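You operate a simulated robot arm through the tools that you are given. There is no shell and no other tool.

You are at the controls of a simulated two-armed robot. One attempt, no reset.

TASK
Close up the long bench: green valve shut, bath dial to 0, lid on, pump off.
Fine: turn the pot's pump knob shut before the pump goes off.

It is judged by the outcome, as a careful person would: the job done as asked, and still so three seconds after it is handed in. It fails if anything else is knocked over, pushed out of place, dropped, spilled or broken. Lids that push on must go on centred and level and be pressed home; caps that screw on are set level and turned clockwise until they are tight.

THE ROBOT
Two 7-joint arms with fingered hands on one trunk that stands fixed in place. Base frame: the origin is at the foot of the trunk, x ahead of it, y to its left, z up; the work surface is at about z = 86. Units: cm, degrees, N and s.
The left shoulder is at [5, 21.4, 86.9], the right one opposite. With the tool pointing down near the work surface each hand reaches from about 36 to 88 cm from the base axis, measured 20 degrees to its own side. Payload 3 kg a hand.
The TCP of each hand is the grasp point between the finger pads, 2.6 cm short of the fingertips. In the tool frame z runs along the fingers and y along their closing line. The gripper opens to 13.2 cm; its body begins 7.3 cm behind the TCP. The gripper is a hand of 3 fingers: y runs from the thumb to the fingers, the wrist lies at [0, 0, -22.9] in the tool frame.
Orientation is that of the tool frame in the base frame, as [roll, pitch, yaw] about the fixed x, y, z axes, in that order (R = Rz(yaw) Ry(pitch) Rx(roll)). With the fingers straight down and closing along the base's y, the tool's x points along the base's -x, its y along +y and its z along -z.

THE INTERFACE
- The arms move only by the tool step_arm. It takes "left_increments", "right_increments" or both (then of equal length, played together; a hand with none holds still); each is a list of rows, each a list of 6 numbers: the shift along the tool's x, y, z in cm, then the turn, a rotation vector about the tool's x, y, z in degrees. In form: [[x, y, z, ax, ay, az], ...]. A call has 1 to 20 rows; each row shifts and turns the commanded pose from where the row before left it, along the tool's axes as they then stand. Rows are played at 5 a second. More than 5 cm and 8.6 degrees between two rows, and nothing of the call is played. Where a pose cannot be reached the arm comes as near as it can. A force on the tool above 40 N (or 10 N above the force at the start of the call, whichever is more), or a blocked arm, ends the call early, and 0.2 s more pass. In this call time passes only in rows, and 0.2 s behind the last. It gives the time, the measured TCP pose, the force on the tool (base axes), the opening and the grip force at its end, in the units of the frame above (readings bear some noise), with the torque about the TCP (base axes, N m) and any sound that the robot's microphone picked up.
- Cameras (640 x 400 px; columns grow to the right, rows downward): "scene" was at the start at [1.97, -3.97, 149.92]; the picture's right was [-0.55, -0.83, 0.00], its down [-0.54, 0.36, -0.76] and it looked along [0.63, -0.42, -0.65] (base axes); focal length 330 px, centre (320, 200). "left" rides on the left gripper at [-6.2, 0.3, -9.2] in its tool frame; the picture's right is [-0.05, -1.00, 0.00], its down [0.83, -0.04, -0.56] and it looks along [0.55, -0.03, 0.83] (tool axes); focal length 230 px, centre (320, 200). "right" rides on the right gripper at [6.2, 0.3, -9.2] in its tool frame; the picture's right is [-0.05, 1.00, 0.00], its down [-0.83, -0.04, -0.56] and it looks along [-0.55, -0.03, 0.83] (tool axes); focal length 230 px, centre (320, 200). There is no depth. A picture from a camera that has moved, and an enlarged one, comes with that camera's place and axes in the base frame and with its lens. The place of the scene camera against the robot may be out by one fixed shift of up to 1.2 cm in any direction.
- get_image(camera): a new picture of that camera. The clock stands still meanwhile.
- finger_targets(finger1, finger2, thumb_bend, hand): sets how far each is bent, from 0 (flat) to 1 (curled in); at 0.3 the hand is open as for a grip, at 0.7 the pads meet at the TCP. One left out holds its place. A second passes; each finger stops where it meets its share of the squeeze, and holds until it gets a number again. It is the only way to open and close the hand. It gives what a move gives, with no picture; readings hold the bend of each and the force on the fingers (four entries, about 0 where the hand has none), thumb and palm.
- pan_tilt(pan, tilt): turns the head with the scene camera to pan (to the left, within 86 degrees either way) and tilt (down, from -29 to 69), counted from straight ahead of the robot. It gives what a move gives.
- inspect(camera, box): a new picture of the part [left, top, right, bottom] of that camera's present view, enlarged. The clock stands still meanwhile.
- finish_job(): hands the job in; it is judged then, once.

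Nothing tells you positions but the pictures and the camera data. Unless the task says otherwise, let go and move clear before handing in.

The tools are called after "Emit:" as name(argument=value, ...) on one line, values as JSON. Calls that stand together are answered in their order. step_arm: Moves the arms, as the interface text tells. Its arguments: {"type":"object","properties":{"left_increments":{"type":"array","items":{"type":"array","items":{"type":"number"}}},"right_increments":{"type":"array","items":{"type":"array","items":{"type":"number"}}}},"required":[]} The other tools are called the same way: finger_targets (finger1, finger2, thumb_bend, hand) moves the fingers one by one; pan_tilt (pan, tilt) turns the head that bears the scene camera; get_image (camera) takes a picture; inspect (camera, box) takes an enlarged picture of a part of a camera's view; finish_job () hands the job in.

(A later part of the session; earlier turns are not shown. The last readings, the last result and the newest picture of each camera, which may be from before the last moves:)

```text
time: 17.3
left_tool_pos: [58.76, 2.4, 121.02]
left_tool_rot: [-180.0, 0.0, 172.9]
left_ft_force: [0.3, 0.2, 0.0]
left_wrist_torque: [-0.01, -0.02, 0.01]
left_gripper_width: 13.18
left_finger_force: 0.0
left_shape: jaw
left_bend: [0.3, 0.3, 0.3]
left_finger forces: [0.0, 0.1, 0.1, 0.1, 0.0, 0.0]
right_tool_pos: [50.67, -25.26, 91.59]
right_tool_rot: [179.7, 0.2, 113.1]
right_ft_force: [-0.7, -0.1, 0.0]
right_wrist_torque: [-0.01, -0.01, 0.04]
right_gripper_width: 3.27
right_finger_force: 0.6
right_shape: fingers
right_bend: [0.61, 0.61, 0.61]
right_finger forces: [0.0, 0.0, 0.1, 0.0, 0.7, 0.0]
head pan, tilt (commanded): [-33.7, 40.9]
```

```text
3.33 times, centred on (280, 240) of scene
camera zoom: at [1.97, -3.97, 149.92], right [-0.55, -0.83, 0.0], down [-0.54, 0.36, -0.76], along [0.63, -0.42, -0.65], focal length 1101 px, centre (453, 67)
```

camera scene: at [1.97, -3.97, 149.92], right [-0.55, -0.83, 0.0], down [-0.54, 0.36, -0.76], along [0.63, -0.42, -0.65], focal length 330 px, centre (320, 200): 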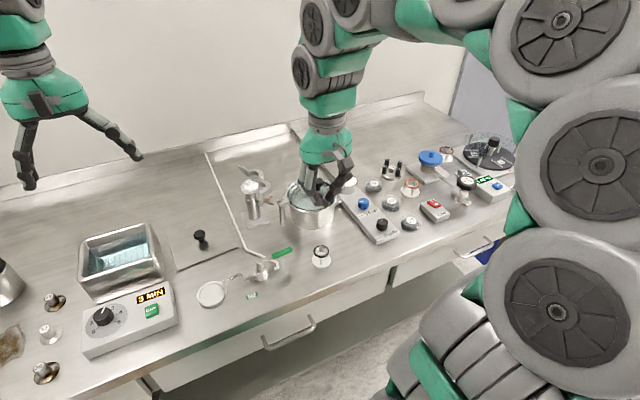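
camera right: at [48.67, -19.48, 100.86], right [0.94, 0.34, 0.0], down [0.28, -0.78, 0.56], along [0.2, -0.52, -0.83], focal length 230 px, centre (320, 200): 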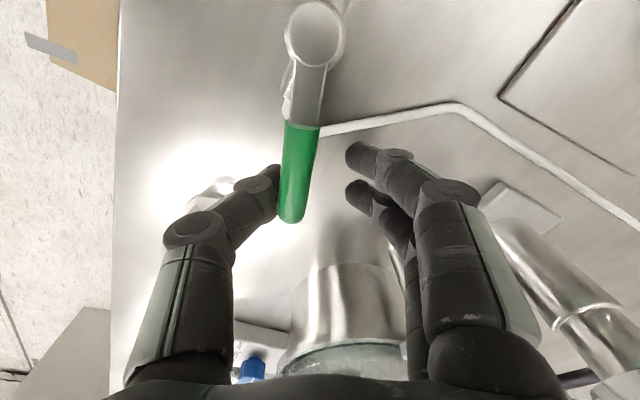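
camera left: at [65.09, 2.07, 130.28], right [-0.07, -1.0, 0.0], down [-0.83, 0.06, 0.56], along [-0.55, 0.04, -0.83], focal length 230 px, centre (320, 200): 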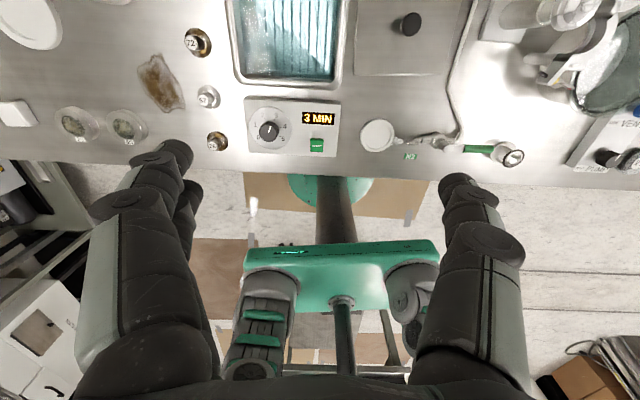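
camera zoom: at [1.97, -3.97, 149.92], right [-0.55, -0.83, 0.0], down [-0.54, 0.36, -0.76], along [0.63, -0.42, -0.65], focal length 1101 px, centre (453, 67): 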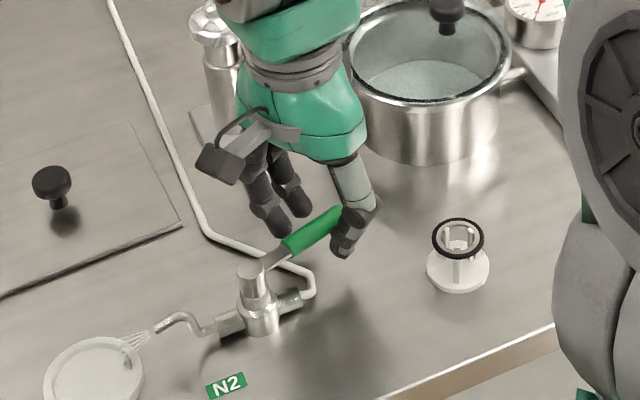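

The lever turns easily this way with under 1 N. I'll continue the sweep.

Emit:
step_arm(right_increments=[[0.055, 0.835, 0, 0, 0, -7.5], [0.055, 0.835, 0, 0, 0, -7.5], [0.055, 0.835, 0, 0, 0, -7.5], [0.055, 0.835, 0, 0, 0, -7.5], [0.055, 0.835, 0, 0, 0, -7.5], [0, 0, 0, 0, 0, 0]])

Emit:
get_image(camera="right")

Emit:
inspect(camera="scene", box=[220, 180, 340, 300])

```text
time: 18.7
left_tool_pos: [58.7, 2.44, 120.97]
left_tool_rot: [-180.0, 0.0, 173.0]
left_ft_force: [0.0, -0.8, -0.1]
left_wrist_torque: [0.03, 0.01, 0.0]
left_gripper_width: 13.17
left_finger_force: 0.0
left_shape: jaw
left_bend: [0.3, 0.3, 0.3]
left_finger forces: [0.0, 0.0, 0.0, 0.0, 0.0, 0.0]
right_tool_pos: [53.96, -22.64, 91.74]
right_tool_rot: [179.9, 0.3, 150.6]
right_ft_force: [0.0, -0.4, 0.1]
right_wrist_torque: [0.02, 0.02, 0.02]
right_gripper_width: 3.22
right_finger_force: 0.2
right_shape: fingers
right_bend: [0.61, 0.61, 0.61]
right_finger forces: [0.0, 0.1, 0.0, 0.1, 0.6, 0.0]
head pan, tilt (commanded): [-33.7, 40.9]
```

```text
taken
camera right: at [48.65, -19.17, 100.88], right [0.54, 0.84, 0.0], down [0.7, -0.44, 0.56], along [0.47, -0.3, -0.83], focal length 230 px, centre (320, 200)
```

right: 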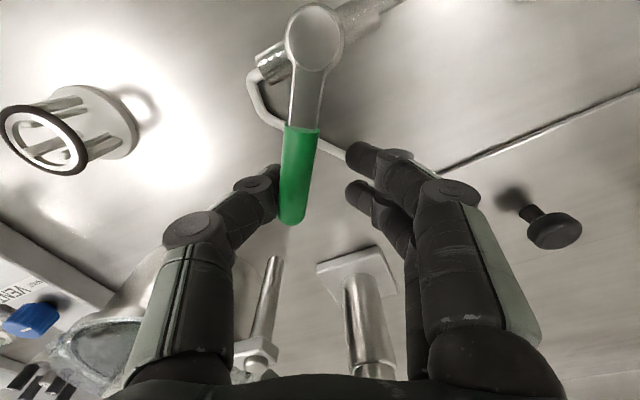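

```text
3.33 times, centred on (280, 240) of scene
camera zoom: at [1.97, -3.97, 149.92], right [-0.55, -0.83, 0.0], down [-0.54, 0.36, -0.76], along [0.63, -0.42, -0.65], focal length 1101 px, centre (453, 67)
```

zoom: 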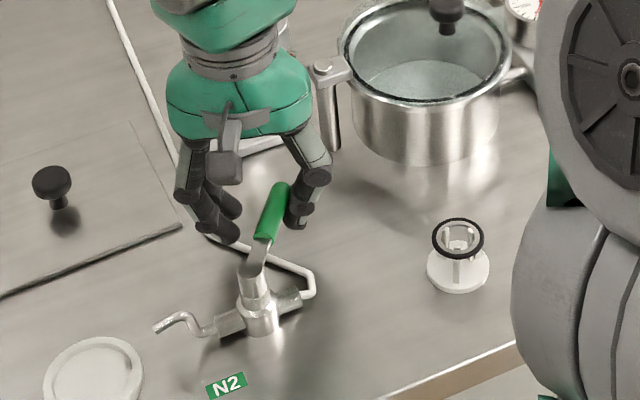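

The gas stream at the outlet has already stopped. I'll carry the lever on to the full quarter turn until it meets its stop.

Emit:
step_arm(right_increments=[[0.055, 0.835, 0, 0, 0, -7.5], [0.055, 0.835, 0, 0, 0, -7.5], [0.055, 0.835, 0, 0, 0, -7.5], [0.028, 0.42, 0, 0, 0, -3.75], [0, 0, 0, 0, 0, 0]])

Emit:
get_image(camera="right")

Emit:
inspect(camera="scene", box=[220, 180, 340, 300])

```text
time: 19.9
left_tool_pos: [58.8, 2.46, 120.97]
left_tool_rot: [-180.0, 0.0, 173.1]
left_ft_force: [-0.8, -0.6, -0.6]
left_wrist_torque: [0.01, 0.02, 0.03]
left_gripper_width: 13.2
left_finger_force: 0.1
left_shape: jaw
left_bend: [0.3, 0.3, 0.3]
left_finger forces: [0.1, 0.0, 0.1, 0.1, 0.0, 0.0]
right_tool_pos: [54.68, -19.91, 91.7]
right_tool_rot: [-180.0, 0.3, 176.7]
right_ft_force: [-0.2, 0.7, -0.9]
right_wrist_torque: [0.02, 0.01, 0.0]
right_gripper_width: 3.23
right_finger_force: 0.0
right_shape: fingers
right_bend: [0.61, 0.61, 0.61]
right_finger forces: [0.0, 0.0, 0.0, 0.1, 0.6, 0.1]
head pan, tilt (commanded): [-33.7, 40.9]
```

```text
taken
camera right: at [48.62, -19.1, 100.91], right [0.11, 0.99, 0.0], down [0.82, -0.09, 0.56], along [0.56, -0.06, -0.83], focal length 230 px, centre (320, 200)
```

right: 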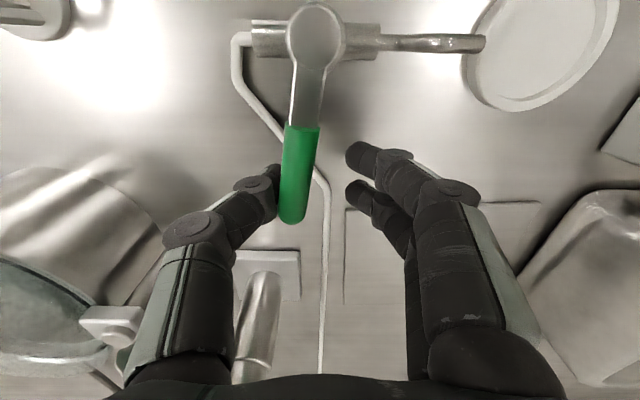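

```text
3.33 times, centred on (280, 240) of scene
camera zoom: at [1.97, -3.97, 149.92], right [-0.55, -0.83, 0.0], down [-0.54, 0.36, -0.76], along [0.63, -0.42, -0.65], focal length 1101 px, centre (453, 67)
```

zoom: 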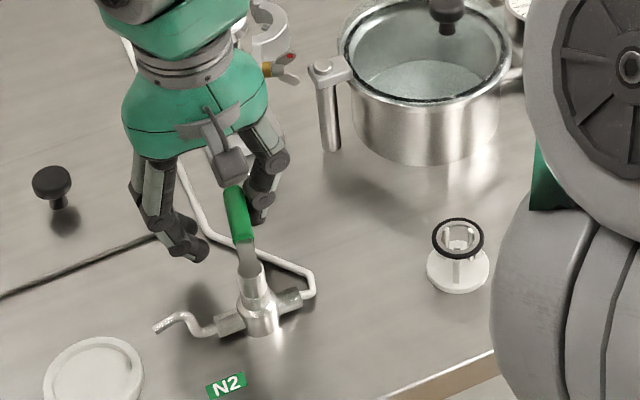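

The lever is about 7° short of square to the pipe. I'll nudge on until it squares up or a stop is felt.

Emit:
step_arm(right_increments=[[0.02, 0.33, 0, 0, 0, -3], [0.02, 0.33, 0, 0, 0, -3], [0.02, 0.33, 0, 0, 0, -3], [0, 0, 0, 0, 0, 0]])

Emit:
get_image(camera="right")

Emit:
inspect(camera="scene", box=[220, 180, 340, 300])

```text
time: 20.9
left_tool_pos: [58.8, 2.54, 120.84]
left_tool_rot: [180.0, 0.0, 173.0]
left_ft_force: [0.1, 0.2, -0.3]
left_wrist_torque: [0.02, -0.01, -0.03]
left_gripper_width: 13.2
left_finger_force: 0.1
left_shape: jaw
left_bend: [0.3, 0.3, 0.3]
left_finger forces: [0.0, 0.0, 0.0, 0.1, 0.0, 0.1]
right_tool_pos: [54.68, -18.78, 91.73]
right_tool_rot: [-179.8, 0.3, -174.2]
right_ft_force: [0.8, -0.9, -1.2]
right_wrist_torque: [-0.01, 0.02, 0.0]
right_gripper_width: 3.27
right_finger_force: 0.6
right_shape: fingers
right_bend: [0.61, 0.61, 0.61]
right_finger forces: [0.0, 0.1, 0.0, 0.0, 1.0, 0.0]
head pan, tilt (commanded): [-33.7, 40.9]
```

```text
taken
camera right: at [48.45, -19.05, 100.94], right [-0.05, 1.0, 0.0], down [0.83, 0.04, 0.56], along [0.56, 0.03, -0.83], focal length 230 px, centre (320, 200)
```

right: 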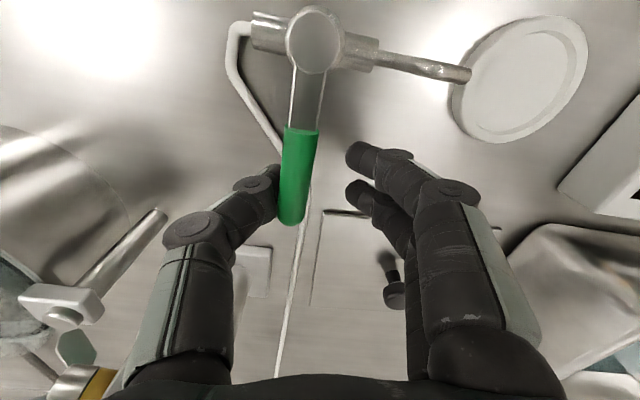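

```text
3.33 times, centred on (280, 240) of scene
camera zoom: at [1.97, -3.97, 149.92], right [-0.55, -0.83, 0.0], down [-0.54, 0.36, -0.76], along [0.63, -0.42, -0.65], focal length 1101 px, centre (453, 67)
```

zoom: 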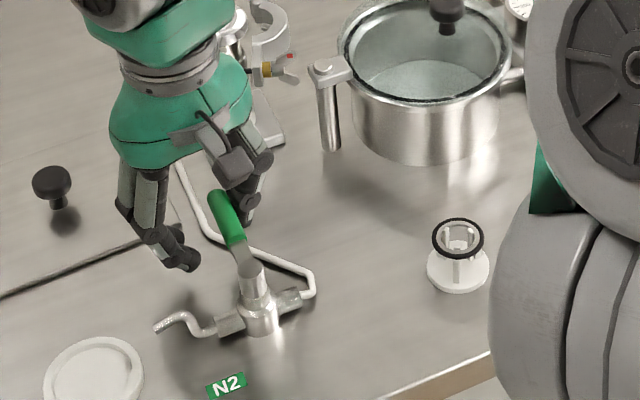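

The lever is now about 3–4° short of square. One more small nudge.

Emit:
step_arm(right_increments=[[0.02, 0.25, 0, 0, 0, -2], [0.02, 0.25, 0, 0, 0, -2], [0, 0, 0, 0, 0, 0]])

Emit:
get_image(camera="right")

Emit:
inspect(camera="left", box=[360, 80, 560, 200])

```text
time: 21.7
left_tool_pos: [58.74, 2.43, 120.86]
left_tool_rot: [180.0, 0.0, 173.1]
left_ft_force: [0.1, -0.4, 0.4]
left_wrist_torque: [0.0, -0.02, -0.04]
left_gripper_width: 13.17
left_finger_force: 0.0
left_shape: jaw
left_bend: [0.3, 0.3, 0.3]
left_finger forces: [0.0, 0.0, 0.0, 0.1, 0.1, 0.1]
right_tool_pos: [54.49, -18.46, 91.86]
right_tool_rot: [-179.7, 0.4, -170.2]
right_ft_force: [-0.9, -6.0, -0.1]
right_wrist_torque: [-0.08, 0.01, -0.05]
right_gripper_width: 3.64
right_finger_force: 2.7
right_shape: fingers
right_bend: [0.61, 0.61, 0.6]
right_finger forces: [0.1, 0.0, 0.0, 0.0, 5.7, 0.0]
head pan, tilt (commanded): [-33.7, 40.9]
```

```text
taken
camera right: at [48.36, -19.03, 100.95], right [-0.12, 0.99, 0.0], down [0.82, 0.1, 0.56], along [0.56, 0.06, -0.83], focal length 230 px, centre (320, 200)
```

right: 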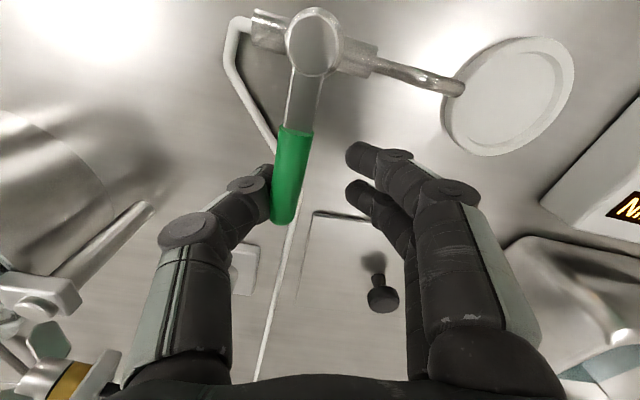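

```text
3.20 times, centred on (460, 140) of left
camera zoom: at [65.08, 2.05, 130.29], right [-0.07, -1.0, 0.0], down [-0.83, 0.06, 0.55], along [-0.55, 0.04, -0.83], focal length 736 px, centre (-128, 392)
```

zoom: 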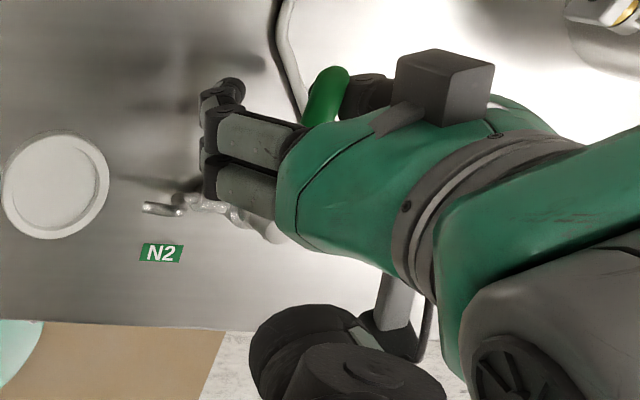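

The force rose to 6 N on the thumb, so the lever has met its closed stop square to the pipe. I'll open the fingers, rise straight up, and verify.

Emit:
finger_targets(hand="right", finger1=0.52, finger2=0.52, thumb_bend=0.52)

Emit:
step_arm(right_increments=[[0, 0, -3, 0, 0, 0], [0, 0, -4, 0, 0, 0], [0, 0, -5, 0, 0, 0], [0, 0, -4, 0, 0, 0], [0, 0, 0, 0, 0, 0]])

Emit:
get_image(camera="right")

Emit:
inspect(camera="scene", box=[200, 180, 340, 310])

```text
time: 22.7
left_tool_pos: [58.77, 2.44, 120.96]
left_tool_rot: [-180.0, 0.0, 172.9]
left_ft_force: [0.4, 0.1, 1.8]
left_wrist_torque: [0.06, 0.02, -0.03]
left_gripper_width: 13.18
left_finger_force: 0.3
left_shape: jaw
left_bend: [0.3, 0.3, 0.3]
left_finger forces: [0.0, 0.1, 0.0, 0.1, 0.0, 0.0]
right_tool_pos: [54.45, -18.26, 91.63]
right_tool_rot: [-179.8, 0.3, -170.1]
right_ft_force: [-1.0, 0.1, 0.8]
right_wrist_torque: [0.03, -0.01, 0.0]
right_gripper_width: 6.03
right_finger_force: 0.0
right_shape: fingers
right_bend: [0.52, 0.52, 0.52]
right_finger forces: [0.0, 0.0, 0.1, 0.0, 0.1, 0.0]
head pan, tilt (commanded): [-33.7, 40.9]
```

```text
time: 23.9
left_tool_pos: [58.91, 2.5, 120.91]
left_tool_rot: [180.0, 0.0, 173.1]
left_ft_force: [0.5, -0.6, 0.5]
left_wrist_torque: [-0.03, 0.04, 0.03]
left_gripper_width: 13.18
left_finger_force: 0.1
left_shape: jaw
left_bend: [0.3, 0.3, 0.3]
left_finger forces: [0.0, 0.1, 0.1, 0.0, 0.1, 0.0]
right_tool_pos: [54.33, -18.36, 107.79]
right_tool_rot: [-179.9, 0.3, -170.2]
right_ft_force: [0.4, -0.4, -0.3]
right_wrist_torque: [0.01, 0.01, -0.01]
right_gripper_width: 6.06
right_finger_force: 0.0
right_shape: fingers
right_bend: [0.52, 0.52, 0.52]
right_finger forces: [0.1, 0.0, 0.0, 0.1, 0.0, 0.0]
head pan, tilt (commanded): [-33.7, 40.9]
```

```text
taken
camera right: at [48.24, -19.08, 116.85], right [-0.12, 0.99, 0.0], down [0.82, 0.1, 0.56], along [0.56, 0.06, -0.83], focal length 230 px, centre (320, 200)
```

right: 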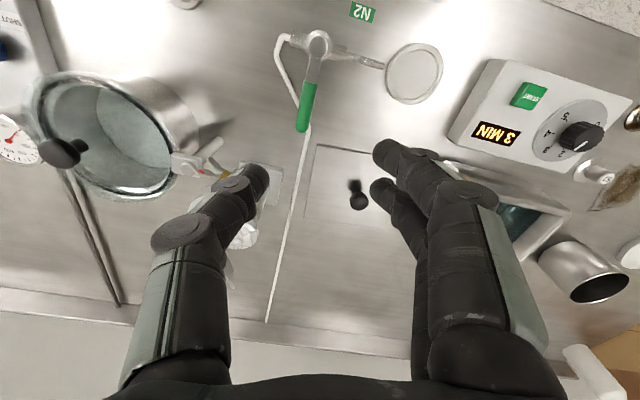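

```text
3.08 times, centred on (270, 245) of scene
camera zoom: at [1.97, -3.97, 149.92], right [-0.55, -0.83, 0.0], down [-0.54, 0.36, -0.76], along [0.63, -0.42, -0.65], focal length 1017 px, centre (474, 62)
```

zoom: 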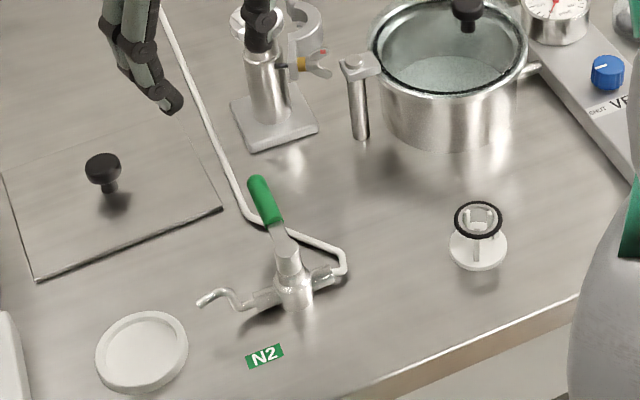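

The valve is shut: the lever is square to the pipe and the stream is gone. Next I'll park the right hand out to the right and bring the left hand above the bath dial for a close look.

Emit:
step_arm(left_increments=[[1.11, 1.07, 2, 0, 0, 0], [1.11, 1.07, 2, 0, 0, 0], [1.11, 1.07, 2, 0, 0, 0], [1.11, 1.07, 2, 0, 0, 0], [1.11, 1.07, 2, 0, 0, 0], [1.11, 1.07, 2, 0, 0, 0], [1.11, 1.07, 2, 0, 0, 0], [1.11, 1.07, 2, 0, 0, 0], [0, 0, 0, 0, 0, 0], [0, 0, 0, 0, 0, 0], [0, 0, 0, 0, 0, 0]], right_increments=[[0, 0, -3, 0, 0, 0], [1.91, -3.73, 0, 0, 0, 0], [1.91, -3.73, 0, 0, 0, 0], [1.91, -3.73, 0, 0, 0, 0], [1.91, -3.73, 0, 0, 0, 0], [1.91, -3.73, 0, 0, 0, 0], [1.91, -3.73, 0, 0, 0, 0], [1.91, -3.73, 0, 0, 0, 0], [0, 0, 0, 0, 0, 8], [0, 0, 0, 0, 0, 8], [0, 0, 0, 0, 0, 0]])

Emit:
get_image(camera="left")

Emit:
inspect(camera="left", box=[240, 50, 440, 190])

Emit:
get_image(camera="scene")

```text
time: 26.3
left_tool_pos: [50.9, 11.99, 104.86]
left_tool_rot: [-179.9, 0.0, 173.0]
left_ft_force: [0.3, 0.1, 1.1]
left_wrist_torque: [-0.02, 0.01, 0.03]
left_gripper_width: 13.2
left_finger_force: 0.0
left_shape: jaw
left_bend: [0.3, 0.3, 0.3]
left_finger forces: [0.0, 0.0, 0.0, 0.1, 0.0, 0.0]
right_tool_pos: [45.62, -46.3, 110.73]
right_tool_rot: [-179.9, 0.3, 173.7]
right_ft_force: [0.0, -0.3, 1.1]
right_wrist_torque: [0.0, 0.01, 0.04]
right_gripper_width: 6.05
right_finger_force: 0.1
right_shape: fingers
right_bend: [0.52, 0.52, 0.52]
right_finger forces: [0.1, 0.0, 0.0, 0.0, 0.1, 0.1]
head pan, tilt (commanded): [-33.7, 40.9]
```

```text
taken
camera left: at [57.26, 11.66, 114.25], right [-0.07, -1.0, 0.0], down [-0.83, 0.06, 0.56], along [-0.55, 0.04, -0.83], focal length 230 px, centre (320, 200)
```

left: 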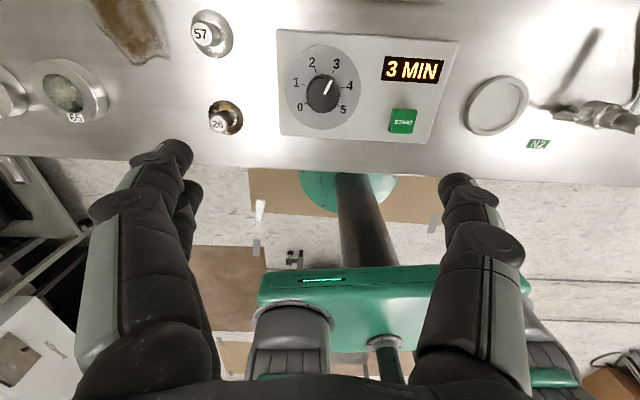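

```text
2.86 times, centred on (340, 120) of left
camera zoom: at [57.26, 11.66, 114.25], right [-0.07, -1.0, 0.0], down [-0.83, 0.06, 0.56], along [-0.55, 0.04, -0.83], focal length 657 px, centre (263, 429)
```

zoom: 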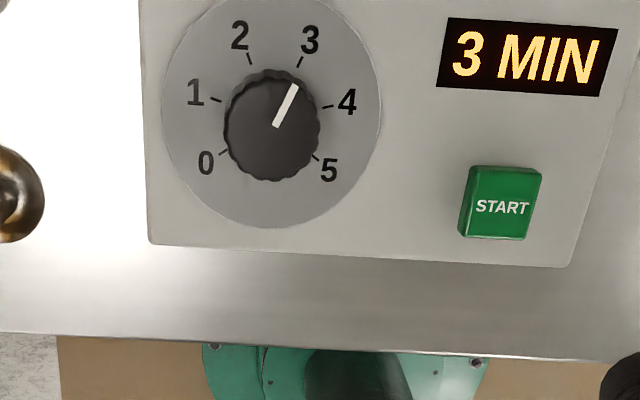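

```text
taken
camera scene: at [1.97, -3.97, 149.92], right [-0.55, -0.83, 0.0], down [-0.54, 0.36, -0.76], along [0.63, -0.42, -0.65], focal length 330 px, centre (320, 200)
```

scene: 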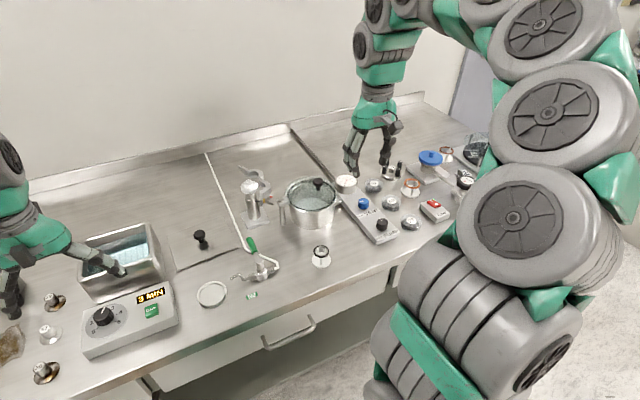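

The dial disc is clear: 0 sits at the lower left, and the pointer is at 3. I place the knob axis at about (53.55,11.4) with its top at z≈90.8. I'll part-close the left fingers to stay off START, then come down over the knob in stages.

Emit:
finger_targets(hand="left", finger1=0.52, finger2=0.52, thumb_bend=0.52)

Emit:
step_arm(left_increments=[[-2.7, -0.23, 0, 0, 0, 0], [0, 0, 3, 0, 0, 0], [0, 0, 3, 0, 0, 0], [0, 0, 2.5, 0, 0, 0], [0, 0, 0, 0, 0, 0]])

Emit:
get_image(camera="left")

Emit:
inspect(camera="scene", box=[50, 190, 200, 360])

```text
time: 27.3
left_tool_pos: [50.98, 12.08, 105.04]
left_tool_rot: [-180.0, 0.0, 173.0]
left_ft_force: [-0.7, 0.0, -0.3]
left_wrist_torque: [-0.01, -0.02, 0.02]
left_gripper_width: 6.17
left_finger_force: 0.0
left_shape: fingers
left_bend: [0.52, 0.52, 0.52]
left_finger forces: [0.0, 0.0, 0.0, 0.1, 0.0, 0.0]
right_tool_pos: [45.55, -46.22, 110.81]
right_tool_rot: [-179.8, 0.3, 173.8]
right_ft_force: [0.3, -0.7, -0.6]
right_wrist_torque: [-0.03, 0.0, 0.01]
right_gripper_width: 6.04
right_finger_force: 0.1
right_shape: fingers
right_bend: [0.52, 0.52, 0.52]
right_finger forces: [0.0, 0.0, 0.1, 0.0, 0.1, 0.0]
head pan, tilt (commanded): [-33.7, 40.9]
```

```text
time: 28.5
left_tool_pos: [53.54, 11.49, 96.39]
left_tool_rot: [180.0, 0.0, 173.0]
left_ft_force: [0.5, -0.5, -0.8]
left_wrist_torque: [0.01, -0.02, 0.01]
left_gripper_width: 6.17
left_finger_force: 0.0
left_shape: fingers
left_bend: [0.52, 0.52, 0.52]
left_finger forces: [0.0, 0.0, 0.0, 0.0, 0.0, 0.1]
right_tool_pos: [45.61, -46.31, 110.79]
right_tool_rot: [-179.9, 0.3, 173.8]
right_ft_force: [0.1, -0.4, 0.6]
right_wrist_torque: [-0.01, 0.01, 0.0]
right_gripper_width: 6.06
right_finger_force: 0.1
right_shape: fingers
right_bend: [0.52, 0.52, 0.52]
right_finger forces: [0.1, 0.0, 0.0, 0.0, 0.0, 0.0]
head pan, tilt (commanded): [-33.7, 40.9]
```

```text
taken
camera left: at [59.86, 11.08, 105.74], right [-0.07, -1.0, 0.0], down [-0.83, 0.06, 0.56], along [-0.55, 0.04, -0.83], focal length 230 px, centre (320, 200)
```

left: 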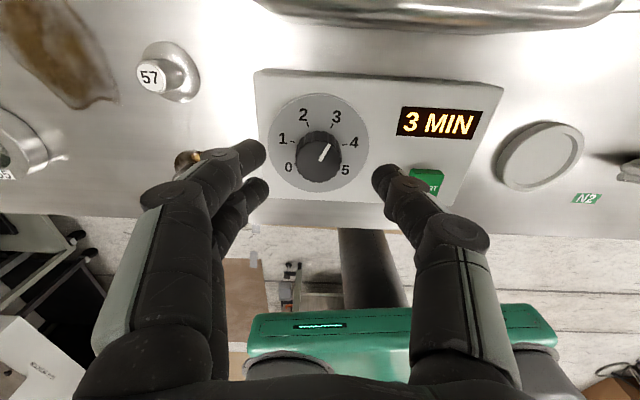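

```text
2.35 times, centred on (125, 275) of scene
camera zoom: at [1.97, -3.97, 149.92], right [-0.55, -0.83, 0.0], down [-0.54, 0.36, -0.76], along [0.63, -0.42, -0.65], focal length 777 px, centre (779, 24)
```

zoom: 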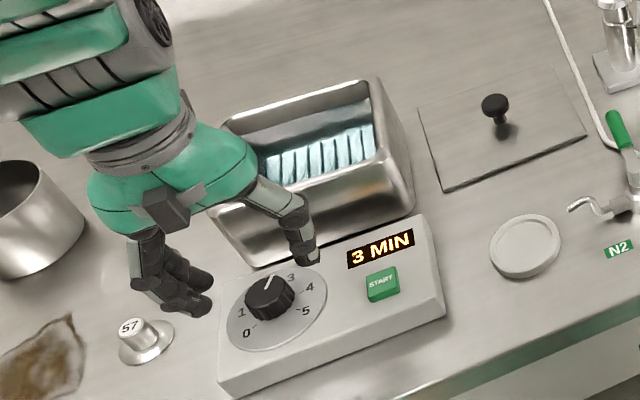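

I'll zoom in on the knob and the fingertips to refine centring before lowering further.

Emit:
inspect(camera="left", box=[220, 80, 440, 220])

Emit:
inspect(camera="scene", box=[70, 240, 190, 350])

```text
2.86 times, centred on (330, 150) of left
camera zoom: at [59.86, 11.08, 105.74], right [-0.07, -1.0, 0.0], down [-0.83, 0.06, 0.56], along [-0.55, 0.04, -0.83], focal length 657 px, centre (291, 343)
```

zoom: 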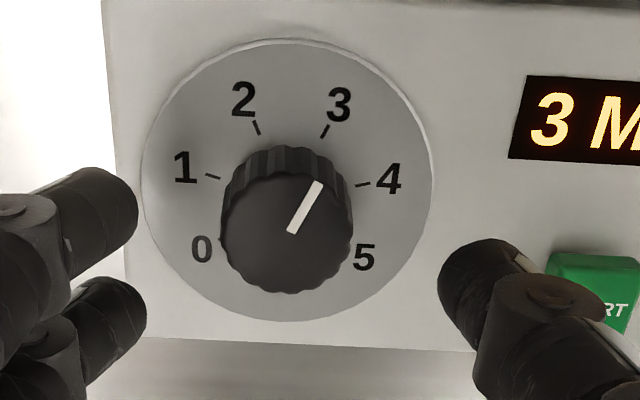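

```text
3.64 times, centred on (130, 295) of scene
camera zoom: at [1.97, -3.97, 149.92], right [-0.55, -0.83, 0.0], down [-0.54, 0.36, -0.76], along [0.63, -0.42, -0.65], focal length 1201 px, centre (1011, -146)
```

zoom: 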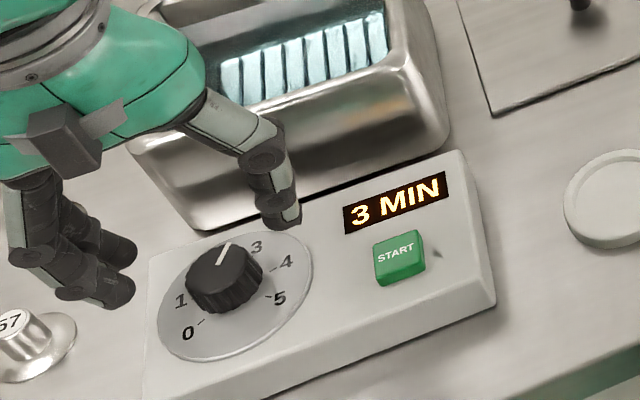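

The knob centre comes out at about (53.75,11.5), with the panel near z 88.4 and the knob top near 91. I'll shift 0.2 cm and lower to z≈92.2, then check the tips against the panel.

Emit:
step_arm(left_increments=[[-0.2, 0, 0, 0, 0, 0], [0, 0, 2, 0, 0, 0], [0, 0, 2.1, 0, 0, 0], [0, 0, 0, 0, 0, 0]])

Emit:
get_image(camera="left")

Emit:
inspect(camera="scene", box=[60, 250, 180, 350])

```text
time: 29.6
left_tool_pos: [53.98, 11.4, 92.58]
left_tool_rot: [179.9, 0.1, 173.0]
left_ft_force: [-4.6, 1.8, 14.8]
left_wrist_torque: [0.37, 0.25, 0.12]
left_gripper_width: 6.14
left_finger_force: 7.1
left_shape: fingers
left_bend: [0.52, 0.54, 0.52]
left_finger forces: [0.7, 10.6, 0.0, 0.1, 3.2, 0.1]
right_tool_pos: [45.53, -46.3, 110.74]
right_tool_rot: [-179.9, 0.2, 173.7]
right_ft_force: [-1.0, -0.2, -1.2]
right_wrist_torque: [-0.04, 0.05, -0.04]
right_gripper_width: 6.08
right_finger_force: 0.1
right_shape: fingers
right_bend: [0.52, 0.52, 0.52]
right_finger forces: [0.0, 0.0, 0.0, 0.0, 0.0, 0.1]
head pan, tilt (commanded): [-33.7, 40.9]
stopped in row 4 (left hand): the force on the tool passed its limit at 41 N (the readings are from after the stop); the commanded pose is now the measured one
```

```text
taken
camera left: at [60.19, 11.03, 101.83], right [-0.07, -1.0, 0.0], down [-0.83, 0.06, 0.55], along [-0.55, 0.04, -0.83], focal length 230 px, centre (320, 200)
```

left: 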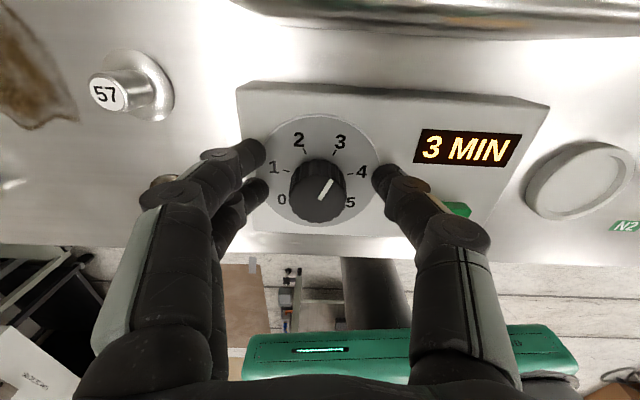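

```text
4.00 times, centred on (120, 300) of scene
camera zoom: at [1.95, -3.97, 149.92], right [-0.55, -0.83, 0.0], down [-0.54, 0.36, -0.76], along [0.63, -0.42, -0.65], focal length 1322 px, centre (1120, -200)
```

zoom: 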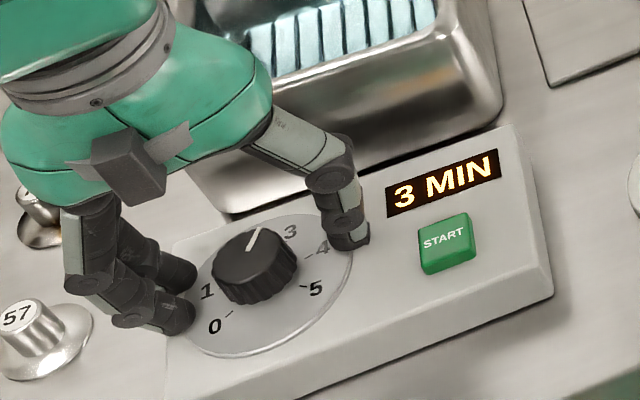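

The tips met the panel surface at a hand height of about 92.6. I'll rise 0.7 cm and close on the knob.

Emit:
step_arm(left_increments=[[0.1, 0, -0.7, 0, 0, 0], [0, 0, 0, 0, 0, 0]])

Emit:
finger_targets(hand="left", finger1=0.6, finger2=0.6, thumb_bend=0.6)

Emit:
get_image(camera="left")

Emit:
inspect(camera="scene", box=[60, 250, 180, 350])

```text
time: 30.2
left_tool_pos: [53.98, 11.57, 93.13]
left_tool_rot: [-179.9, 0.1, 172.9]
left_ft_force: [0.2, 0.5, -0.1]
left_wrist_torque: [-0.03, 0.0, 0.0]
left_gripper_width: 6.13
left_finger_force: 0.1
left_shape: fingers
left_bend: [0.52, 0.52, 0.52]
left_finger forces: [0.0, 0.1, 0.0, 0.0, 0.1, 0.1]
right_tool_pos: [45.6, -46.33, 110.75]
right_tool_rot: [-180.0, 0.3, 173.8]
right_ft_force: [-0.5, -1.0, 0.3]
right_wrist_torque: [-0.02, 0.01, 0.02]
right_gripper_width: 6.07
right_finger_force: 0.0
right_shape: fingers
right_bend: [0.52, 0.52, 0.52]
right_finger forces: [0.0, 0.0, 0.0, 0.0, 0.0, 0.1]
head pan, tilt (commanded): [-33.7, 40.9]
```

```text
time: 31.2
left_tool_pos: [53.86, 11.39, 93.19]
left_tool_rot: [180.0, 0.1, 172.9]
left_ft_force: [0.4, -0.6, -0.1]
left_wrist_torque: [0.03, 0.02, -0.02]
left_gripper_width: 3.54
left_finger_force: 0.1
left_shape: fingers
left_bend: [0.6, 0.6, 0.6]
left_finger forces: [0.0, 0.0, 0.0, 0.1, 0.0, 0.0]
right_tool_pos: [45.56, -46.39, 110.79]
right_tool_rot: [-179.9, 0.3, 173.8]
right_ft_force: [-0.3, 0.7, 0.0]
right_wrist_torque: [-0.03, -0.02, -0.04]
right_gripper_width: 6.08
right_finger_force: 0.1
right_shape: fingers
right_bend: [0.52, 0.52, 0.52]
right_finger forces: [0.1, 0.0, 0.1, 0.0, 0.0, 0.0]
head pan, tilt (commanded): [-33.7, 40.9]
```

```text
taken
camera left: at [60.16, 11.09, 102.48], right [-0.07, -1.0, 0.0], down [-0.83, 0.06, 0.55], along [-0.55, 0.04, -0.83], focal length 230 px, centre (320, 200)
```

left: 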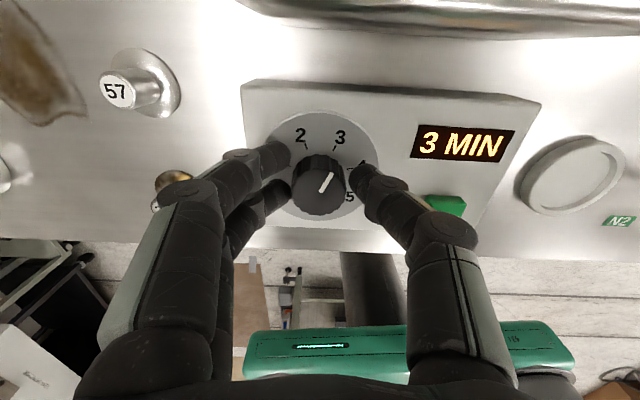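

```text
4.00 times, centred on (120, 300) of scene
camera zoom: at [1.97, -3.97, 149.92], right [-0.55, -0.83, 0.0], down [-0.54, 0.36, -0.76], along [0.63, -0.42, -0.65], focal length 1322 px, centre (1120, -200)
```

zoom: 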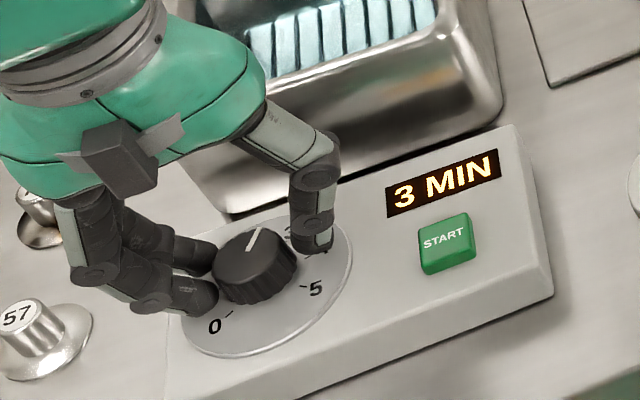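

Fingers and thumb now surround the knob evenly. I'll close to grip it.

Emit:
finger_targets(hand="left", finger1=0.66, finger2=0.66, thumb_bend=0.66)

Emit:
inspect(camera="scene", box=[60, 250, 180, 350])

Emit:
inspect(camera="left", box=[220, 100, 440, 240])

```text
time: 32.2
left_tool_pos: [53.84, 11.56, 93.01]
left_tool_rot: [179.9, 0.1, 172.9]
left_ft_force: [-0.1, -1.0, -2.3]
left_wrist_torque: [0.02, -0.03, -0.01]
left_gripper_width: 2.47
left_finger_force: 4.4
left_shape: fingers
left_bend: [0.65, 0.61, 0.64]
left_finger forces: [0.8, 3.2, 0.0, 0.0, 4.6, 0.0]
right_tool_pos: [45.42, -46.25, 110.7]
right_tool_rot: [-179.8, 0.2, 173.8]
right_ft_force: [0.2, -0.3, -0.3]
right_wrist_torque: [0.0, -0.02, 0.02]
right_gripper_width: 6.08
right_finger_force: 0.0
right_shape: fingers
right_bend: [0.52, 0.52, 0.52]
right_finger forces: [0.0, 0.0, 0.0, 0.0, 0.0, 0.1]
head pan, tilt (commanded): [-33.7, 40.9]
```

```text
4.00 times, centred on (120, 300) of scene
camera zoom: at [1.97, -3.97, 149.92], right [-0.55, -0.83, 0.0], down [-0.54, 0.36, -0.76], along [0.63, -0.42, -0.65], focal length 1322 px, centre (1120, -200)
```

zoom: 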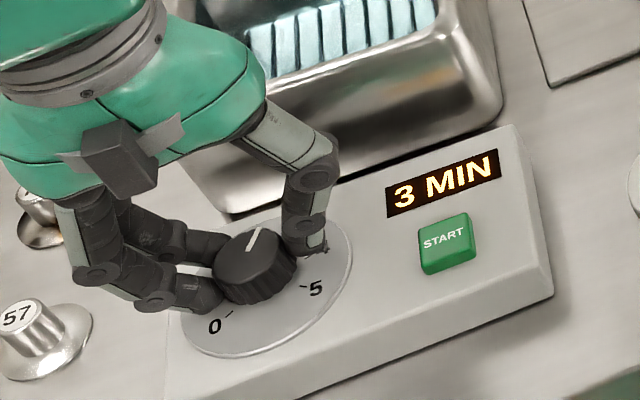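

```text
2.86 times, centred on (330, 170) of left
camera zoom: at [60.16, 11.08, 102.47], right [-0.07, -1.0, 0.0], down [-0.83, 0.06, 0.55], along [-0.55, 0.04, -0.83], focal length 657 px, centre (291, 286)
```

zoom: 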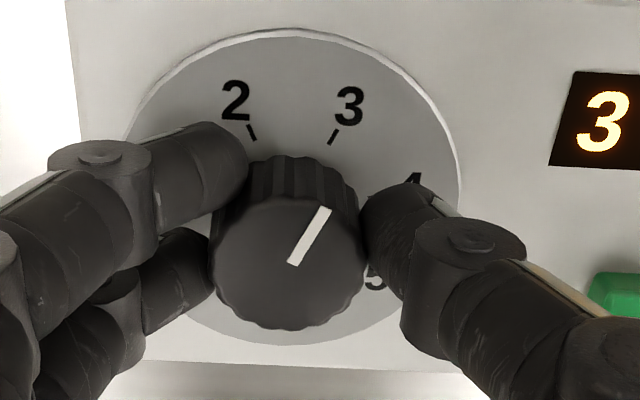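

The knob is held with about 4.6 N. I'll turn it counter-clockwise 24° first to check that it follows.

Emit:
step_arm(left_increments=[[0, 0, 0, 0, 0, -8], [0, 0, 0, 0, 0, -8], [0, 0, 0, 0, 0, -8], [0, 0, 0, 0, 0, 0]])

Emit:
inspect(camera="scene", box=[60, 250, 180, 350])

Emit:
inspect(camera="left", box=[220, 100, 440, 240])

```text
time: 33.2
left_tool_pos: [53.91, 11.55, 93.21]
left_tool_rot: [-180.0, 0.1, -163.0]
left_ft_force: [2.3, 5.3, -1.7]
left_wrist_torque: [0.13, -0.08, -0.04]
left_gripper_width: 2.48
left_finger_force: 5.0
left_shape: fingers
left_bend: [0.64, 0.61, 0.64]
left_finger forces: [2.9, 4.4, 0.0, 0.0, 3.1, 0.0]
right_tool_pos: [45.49, -46.32, 110.73]
right_tool_rot: [-179.9, 0.3, 173.8]
right_ft_force: [0.2, -0.2, 0.4]
right_wrist_torque: [0.02, -0.04, 0.01]
right_gripper_width: 6.06
right_finger_force: 0.0
right_shape: fingers
right_bend: [0.52, 0.52, 0.52]
right_finger forces: [0.1, 0.0, 0.0, 0.1, 0.0, 0.0]
head pan, tilt (commanded): [-33.7, 40.9]
```

```text
4.00 times, centred on (120, 300) of scene
camera zoom: at [1.97, -3.96, 149.92], right [-0.55, -0.83, 0.0], down [-0.54, 0.36, -0.76], along [0.63, -0.42, -0.65], focal length 1322 px, centre (1120, -200)
```

zoom: 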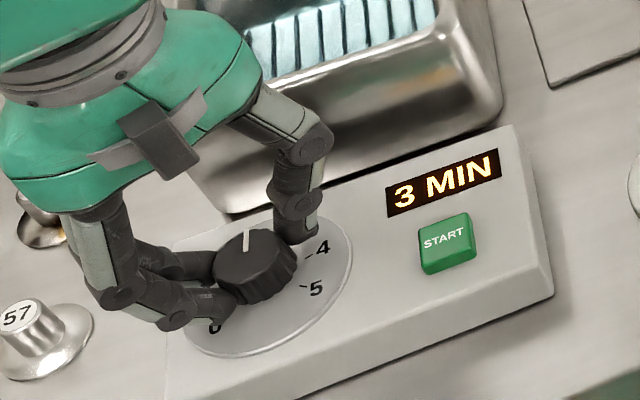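

```text
2.86 times, centred on (330, 170) of left
camera zoom: at [59.8, 13.67, 102.49], right [0.34, -0.94, 0.0], down [-0.78, -0.28, 0.55], along [-0.52, -0.19, -0.83], focal length 657 px, centre (291, 286)
```

zoom: 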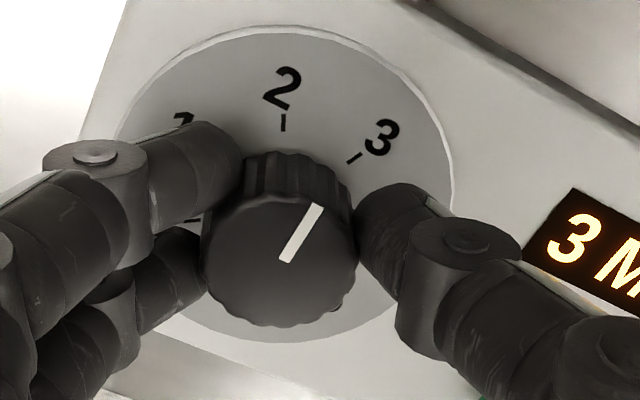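

The knob follows the hand. I'll continue turning toward the wrist's comfortable limit.

Emit:
step_arm(left_increments=[[0, 0, 0, 0, 0, -8], [0, 0, 0, 0, 0, -8], [0, 0, 0, 0, 0, -8], [0, 0, 0, 0, 0, -8], [0, 0, 0, 0, 0, 0]])

Emit:
inspect(camera="scene", box=[40, 220, 190, 350])

Emit:
inspect(camera="left", box=[220, 100, 440, 240])

```text
time: 34.4
left_tool_pos: [53.98, 11.52, 93.12]
left_tool_rot: [-179.9, 0.1, -131.0]
left_ft_force: [0.0, 12.0, 4.1]
left_wrist_torque: [0.31, 0.06, -0.08]
left_gripper_width: 2.57
left_finger_force: 7.8
left_shape: fingers
left_bend: [0.63, 0.61, 0.65]
left_finger forces: [7.9, 5.0, 0.1, 0.0, 2.6, 0.1]
right_tool_pos: [45.53, -46.22, 110.67]
right_tool_rot: [-179.9, 0.3, 173.8]
right_ft_force: [0.5, -0.3, -1.3]
right_wrist_torque: [-0.04, 0.01, -0.03]
right_gripper_width: 6.05
right_finger_force: 0.0
right_shape: fingers
right_bend: [0.52, 0.52, 0.52]
right_finger forces: [0.0, 0.0, 0.0, 0.1, 0.0, 0.0]
head pan, tilt (commanded): [-33.7, 40.9]
```

```text
3.08 times, centred on (115, 285) of scene
camera zoom: at [1.96, -3.95, 149.92], right [-0.55, -0.83, 0.0], down [-0.54, 0.36, -0.76], along [0.63, -0.42, -0.65], focal length 1017 px, centre (951, -62)
```

zoom: 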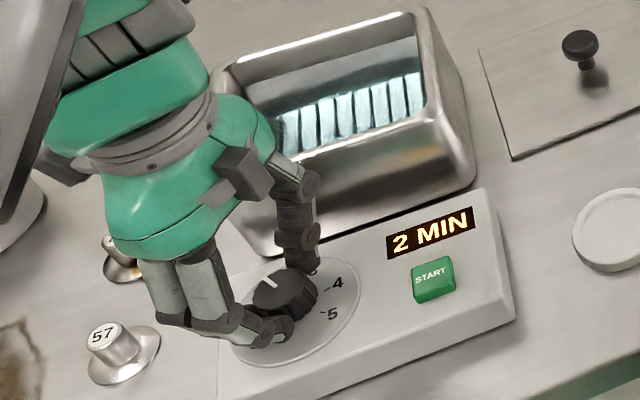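

```text
2.86 times, centred on (330, 170) of left
camera zoom: at [57.79, 16.4, 102.44], right [0.79, -0.62, 0.0], down [-0.51, -0.66, 0.55], along [-0.34, -0.44, -0.83], focal length 657 px, centre (291, 286)
```

zoom: 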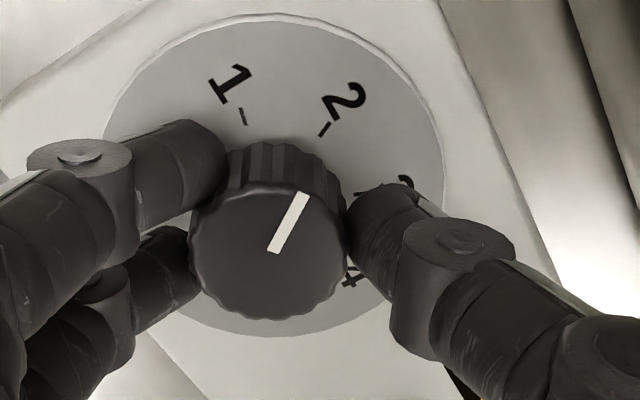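

The display now shows 2 MIN, matching 54° per mark. I'll ease the side load slightly and turn 24° more.

Emit:
step_arm(left_increments=[[-0.09, 0.08, 0, 0, 0, -8], [0, 0, 0, 0, 0, -8], [0, 0, 0, 0, 0, -8], [0, 0, 0, 0, 0, 0]])

Emit:
inspect(camera="scene", box=[40, 220, 190, 350])

Emit:
inspect(camera="left", box=[220, 100, 440, 240])

```text
time: 35.4
left_tool_pos: [53.77, 11.45, 93.13]
left_tool_rot: [-179.9, -0.2, -107.0]
left_ft_force: [-5.1, 7.0, 0.1]
left_wrist_torque: [0.2, 0.11, -0.02]
left_gripper_width: 2.74
left_finger_force: 7.2
left_shape: fingers
left_bend: [0.62, 0.61, 0.65]
left_finger forces: [7.0, 4.9, 0.1, 0.0, 2.3, 0.0]
right_tool_pos: [45.52, -46.3, 110.83]
right_tool_rot: [-179.9, 0.2, 173.8]
right_ft_force: [0.0, 0.1, -0.6]
right_wrist_torque: [0.0, 0.0, 0.03]
right_gripper_width: 6.05
right_finger_force: 0.2
right_shape: fingers
right_bend: [0.52, 0.52, 0.52]
right_finger forces: [0.0, 0.0, 0.1, 0.0, 0.1, 0.1]
head pan, tilt (commanded): [-33.7, 40.9]
```

```text
3.08 times, centred on (115, 285) of scene
camera zoom: at [1.96, -3.96, 149.92], right [-0.55, -0.83, 0.0], down [-0.54, 0.36, -0.76], along [0.63, -0.42, -0.65], focal length 1017 px, centre (951, -62)
```

zoom: 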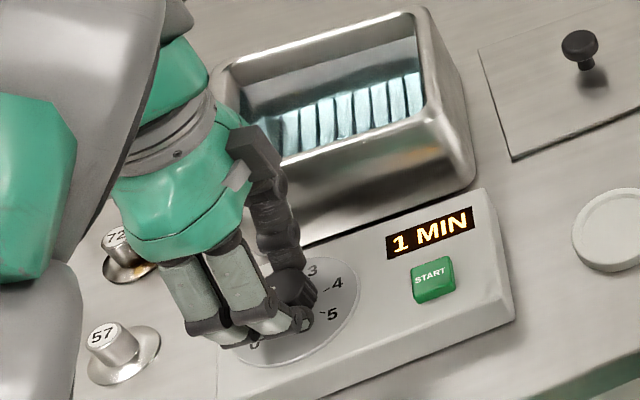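

```text
2.86 times, centred on (330, 170) of left
camera zoom: at [55.43, 17.56, 102.47], right [0.97, -0.24, 0.0], down [-0.2, -0.81, 0.56], along [-0.13, -0.54, -0.83], focal length 657 px, centre (291, 286)
```

zoom: 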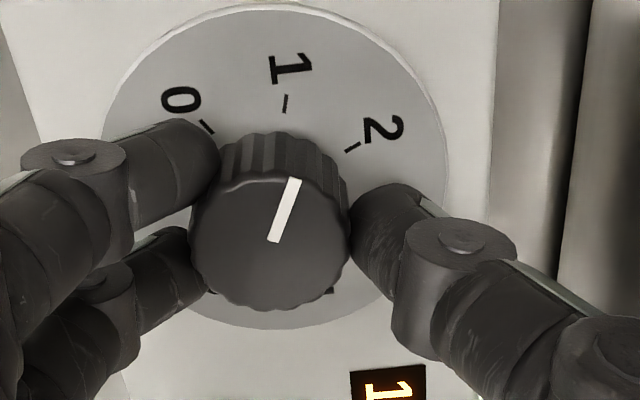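

The display reads 1 MIN and the pointer is midway between 1 and 2, with about 82° still to go. I'll release, turn the hand back, and take a second grip.

Emit:
finger_targets(hand="left", finger1=0.54, finger2=0.54, thumb_bend=0.54)

Emit:
step_arm(left_increments=[[0, 0, -0.3, 0, 0, 8], [0, 0, 0, 0, 0, 8], [0, 0, 0, 0, 0, 8], [0, 0, 0, 0, 0, 8], [0, 0, 0, 0, 0, 8], [0, 0, 0, 0, 0, 8], [0, 0, 0, 0, 0, 8], [0, 0, 0, 0, 0, 8], [0, 0, 0, 0, 0, 8], [0, 0, 0, 0, 0, 8], [0, 0, 0, 0, 0, 6], [0, 0, 0, 0, 0, 0]])

Emit:
inspect(camera="left", box=[220, 100, 440, 240])

Emit:
inspect(camera="scene", box=[40, 220, 190, 350])

```text
time: 36.4
left_tool_pos: [53.85, 11.53, 93.2]
left_tool_rot: [-179.9, 0.0, -107.2]
left_ft_force: [-0.1, 0.5, -0.1]
left_wrist_torque: [-0.01, 0.0, 0.0]
left_gripper_width: 5.37
left_finger_force: 0.0
left_shape: fingers
left_bend: [0.54, 0.54, 0.54]
left_finger forces: [0.1, 0.1, 0.0, 0.0, 0.0, 0.1]
right_tool_pos: [45.52, -46.27, 110.83]
right_tool_rot: [-179.9, 0.2, 173.8]
right_ft_force: [0.4, -0.7, 0.0]
right_wrist_torque: [-0.02, 0.03, 0.03]
right_gripper_width: 6.07
right_finger_force: 0.1
right_shape: fingers
right_bend: [0.52, 0.52, 0.52]
right_finger forces: [0.0, 0.0, 0.0, 0.0, 0.0, 0.0]
head pan, tilt (commanded): [-33.7, 40.9]
```

```text
time: 39.0
left_tool_pos: [53.67, 11.54, 93.37]
left_tool_rot: [-180.0, 0.2, 166.8]
left_ft_force: [0.0, -0.6, 1.6]
left_wrist_torque: [0.01, 0.05, 0.0]
left_gripper_width: 5.35
left_finger_force: 0.0
left_shape: fingers
left_bend: [0.54, 0.54, 0.54]
left_finger forces: [0.0, 0.0, 0.0, 0.0, 0.1, 0.0]
right_tool_pos: [45.59, -46.33, 110.75]
right_tool_rot: [-179.9, 0.3, 173.8]
right_ft_force: [0.2, 0.8, 0.2]
right_wrist_torque: [0.01, 0.01, -0.02]
right_gripper_width: 6.04
right_finger_force: 0.1
right_shape: fingers
right_bend: [0.52, 0.52, 0.52]
right_finger forces: [0.1, 0.1, 0.0, 0.0, 0.0, 0.0]
head pan, tilt (commanded): [-33.7, 40.9]
```

```text
2.86 times, centred on (330, 170) of left
camera zoom: at [60.06, 10.52, 102.75], right [-0.18, -0.98, 0.0], down [-0.82, 0.15, 0.55], along [-0.54, 0.1, -0.83], focal length 657 px, centre (291, 286)
```

zoom: 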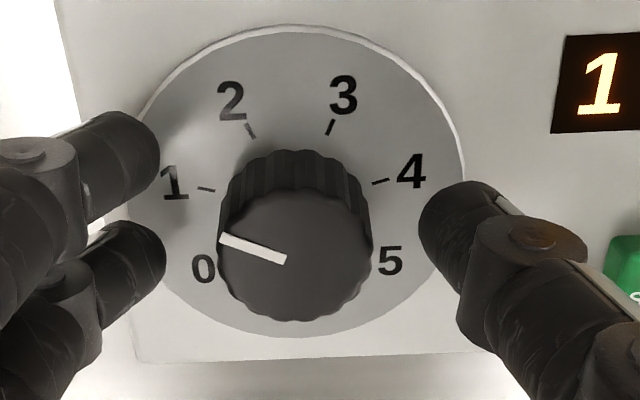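

```text
3.08 times, centred on (115, 285) of scene
camera zoom: at [1.97, -3.97, 149.92], right [-0.55, -0.83, 0.0], down [-0.54, 0.36, -0.76], along [0.63, -0.42, -0.65], focal length 1017 px, centre (951, -62)
```

zoom: 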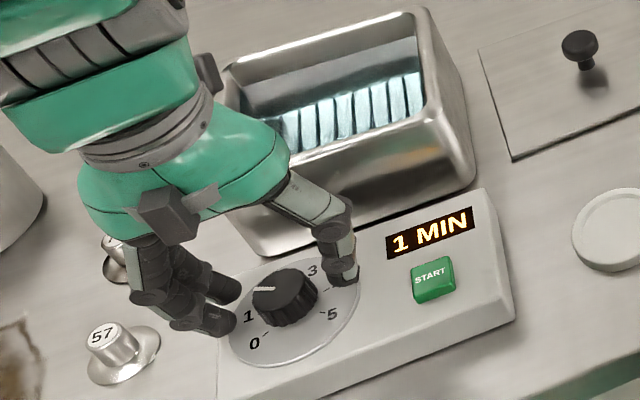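

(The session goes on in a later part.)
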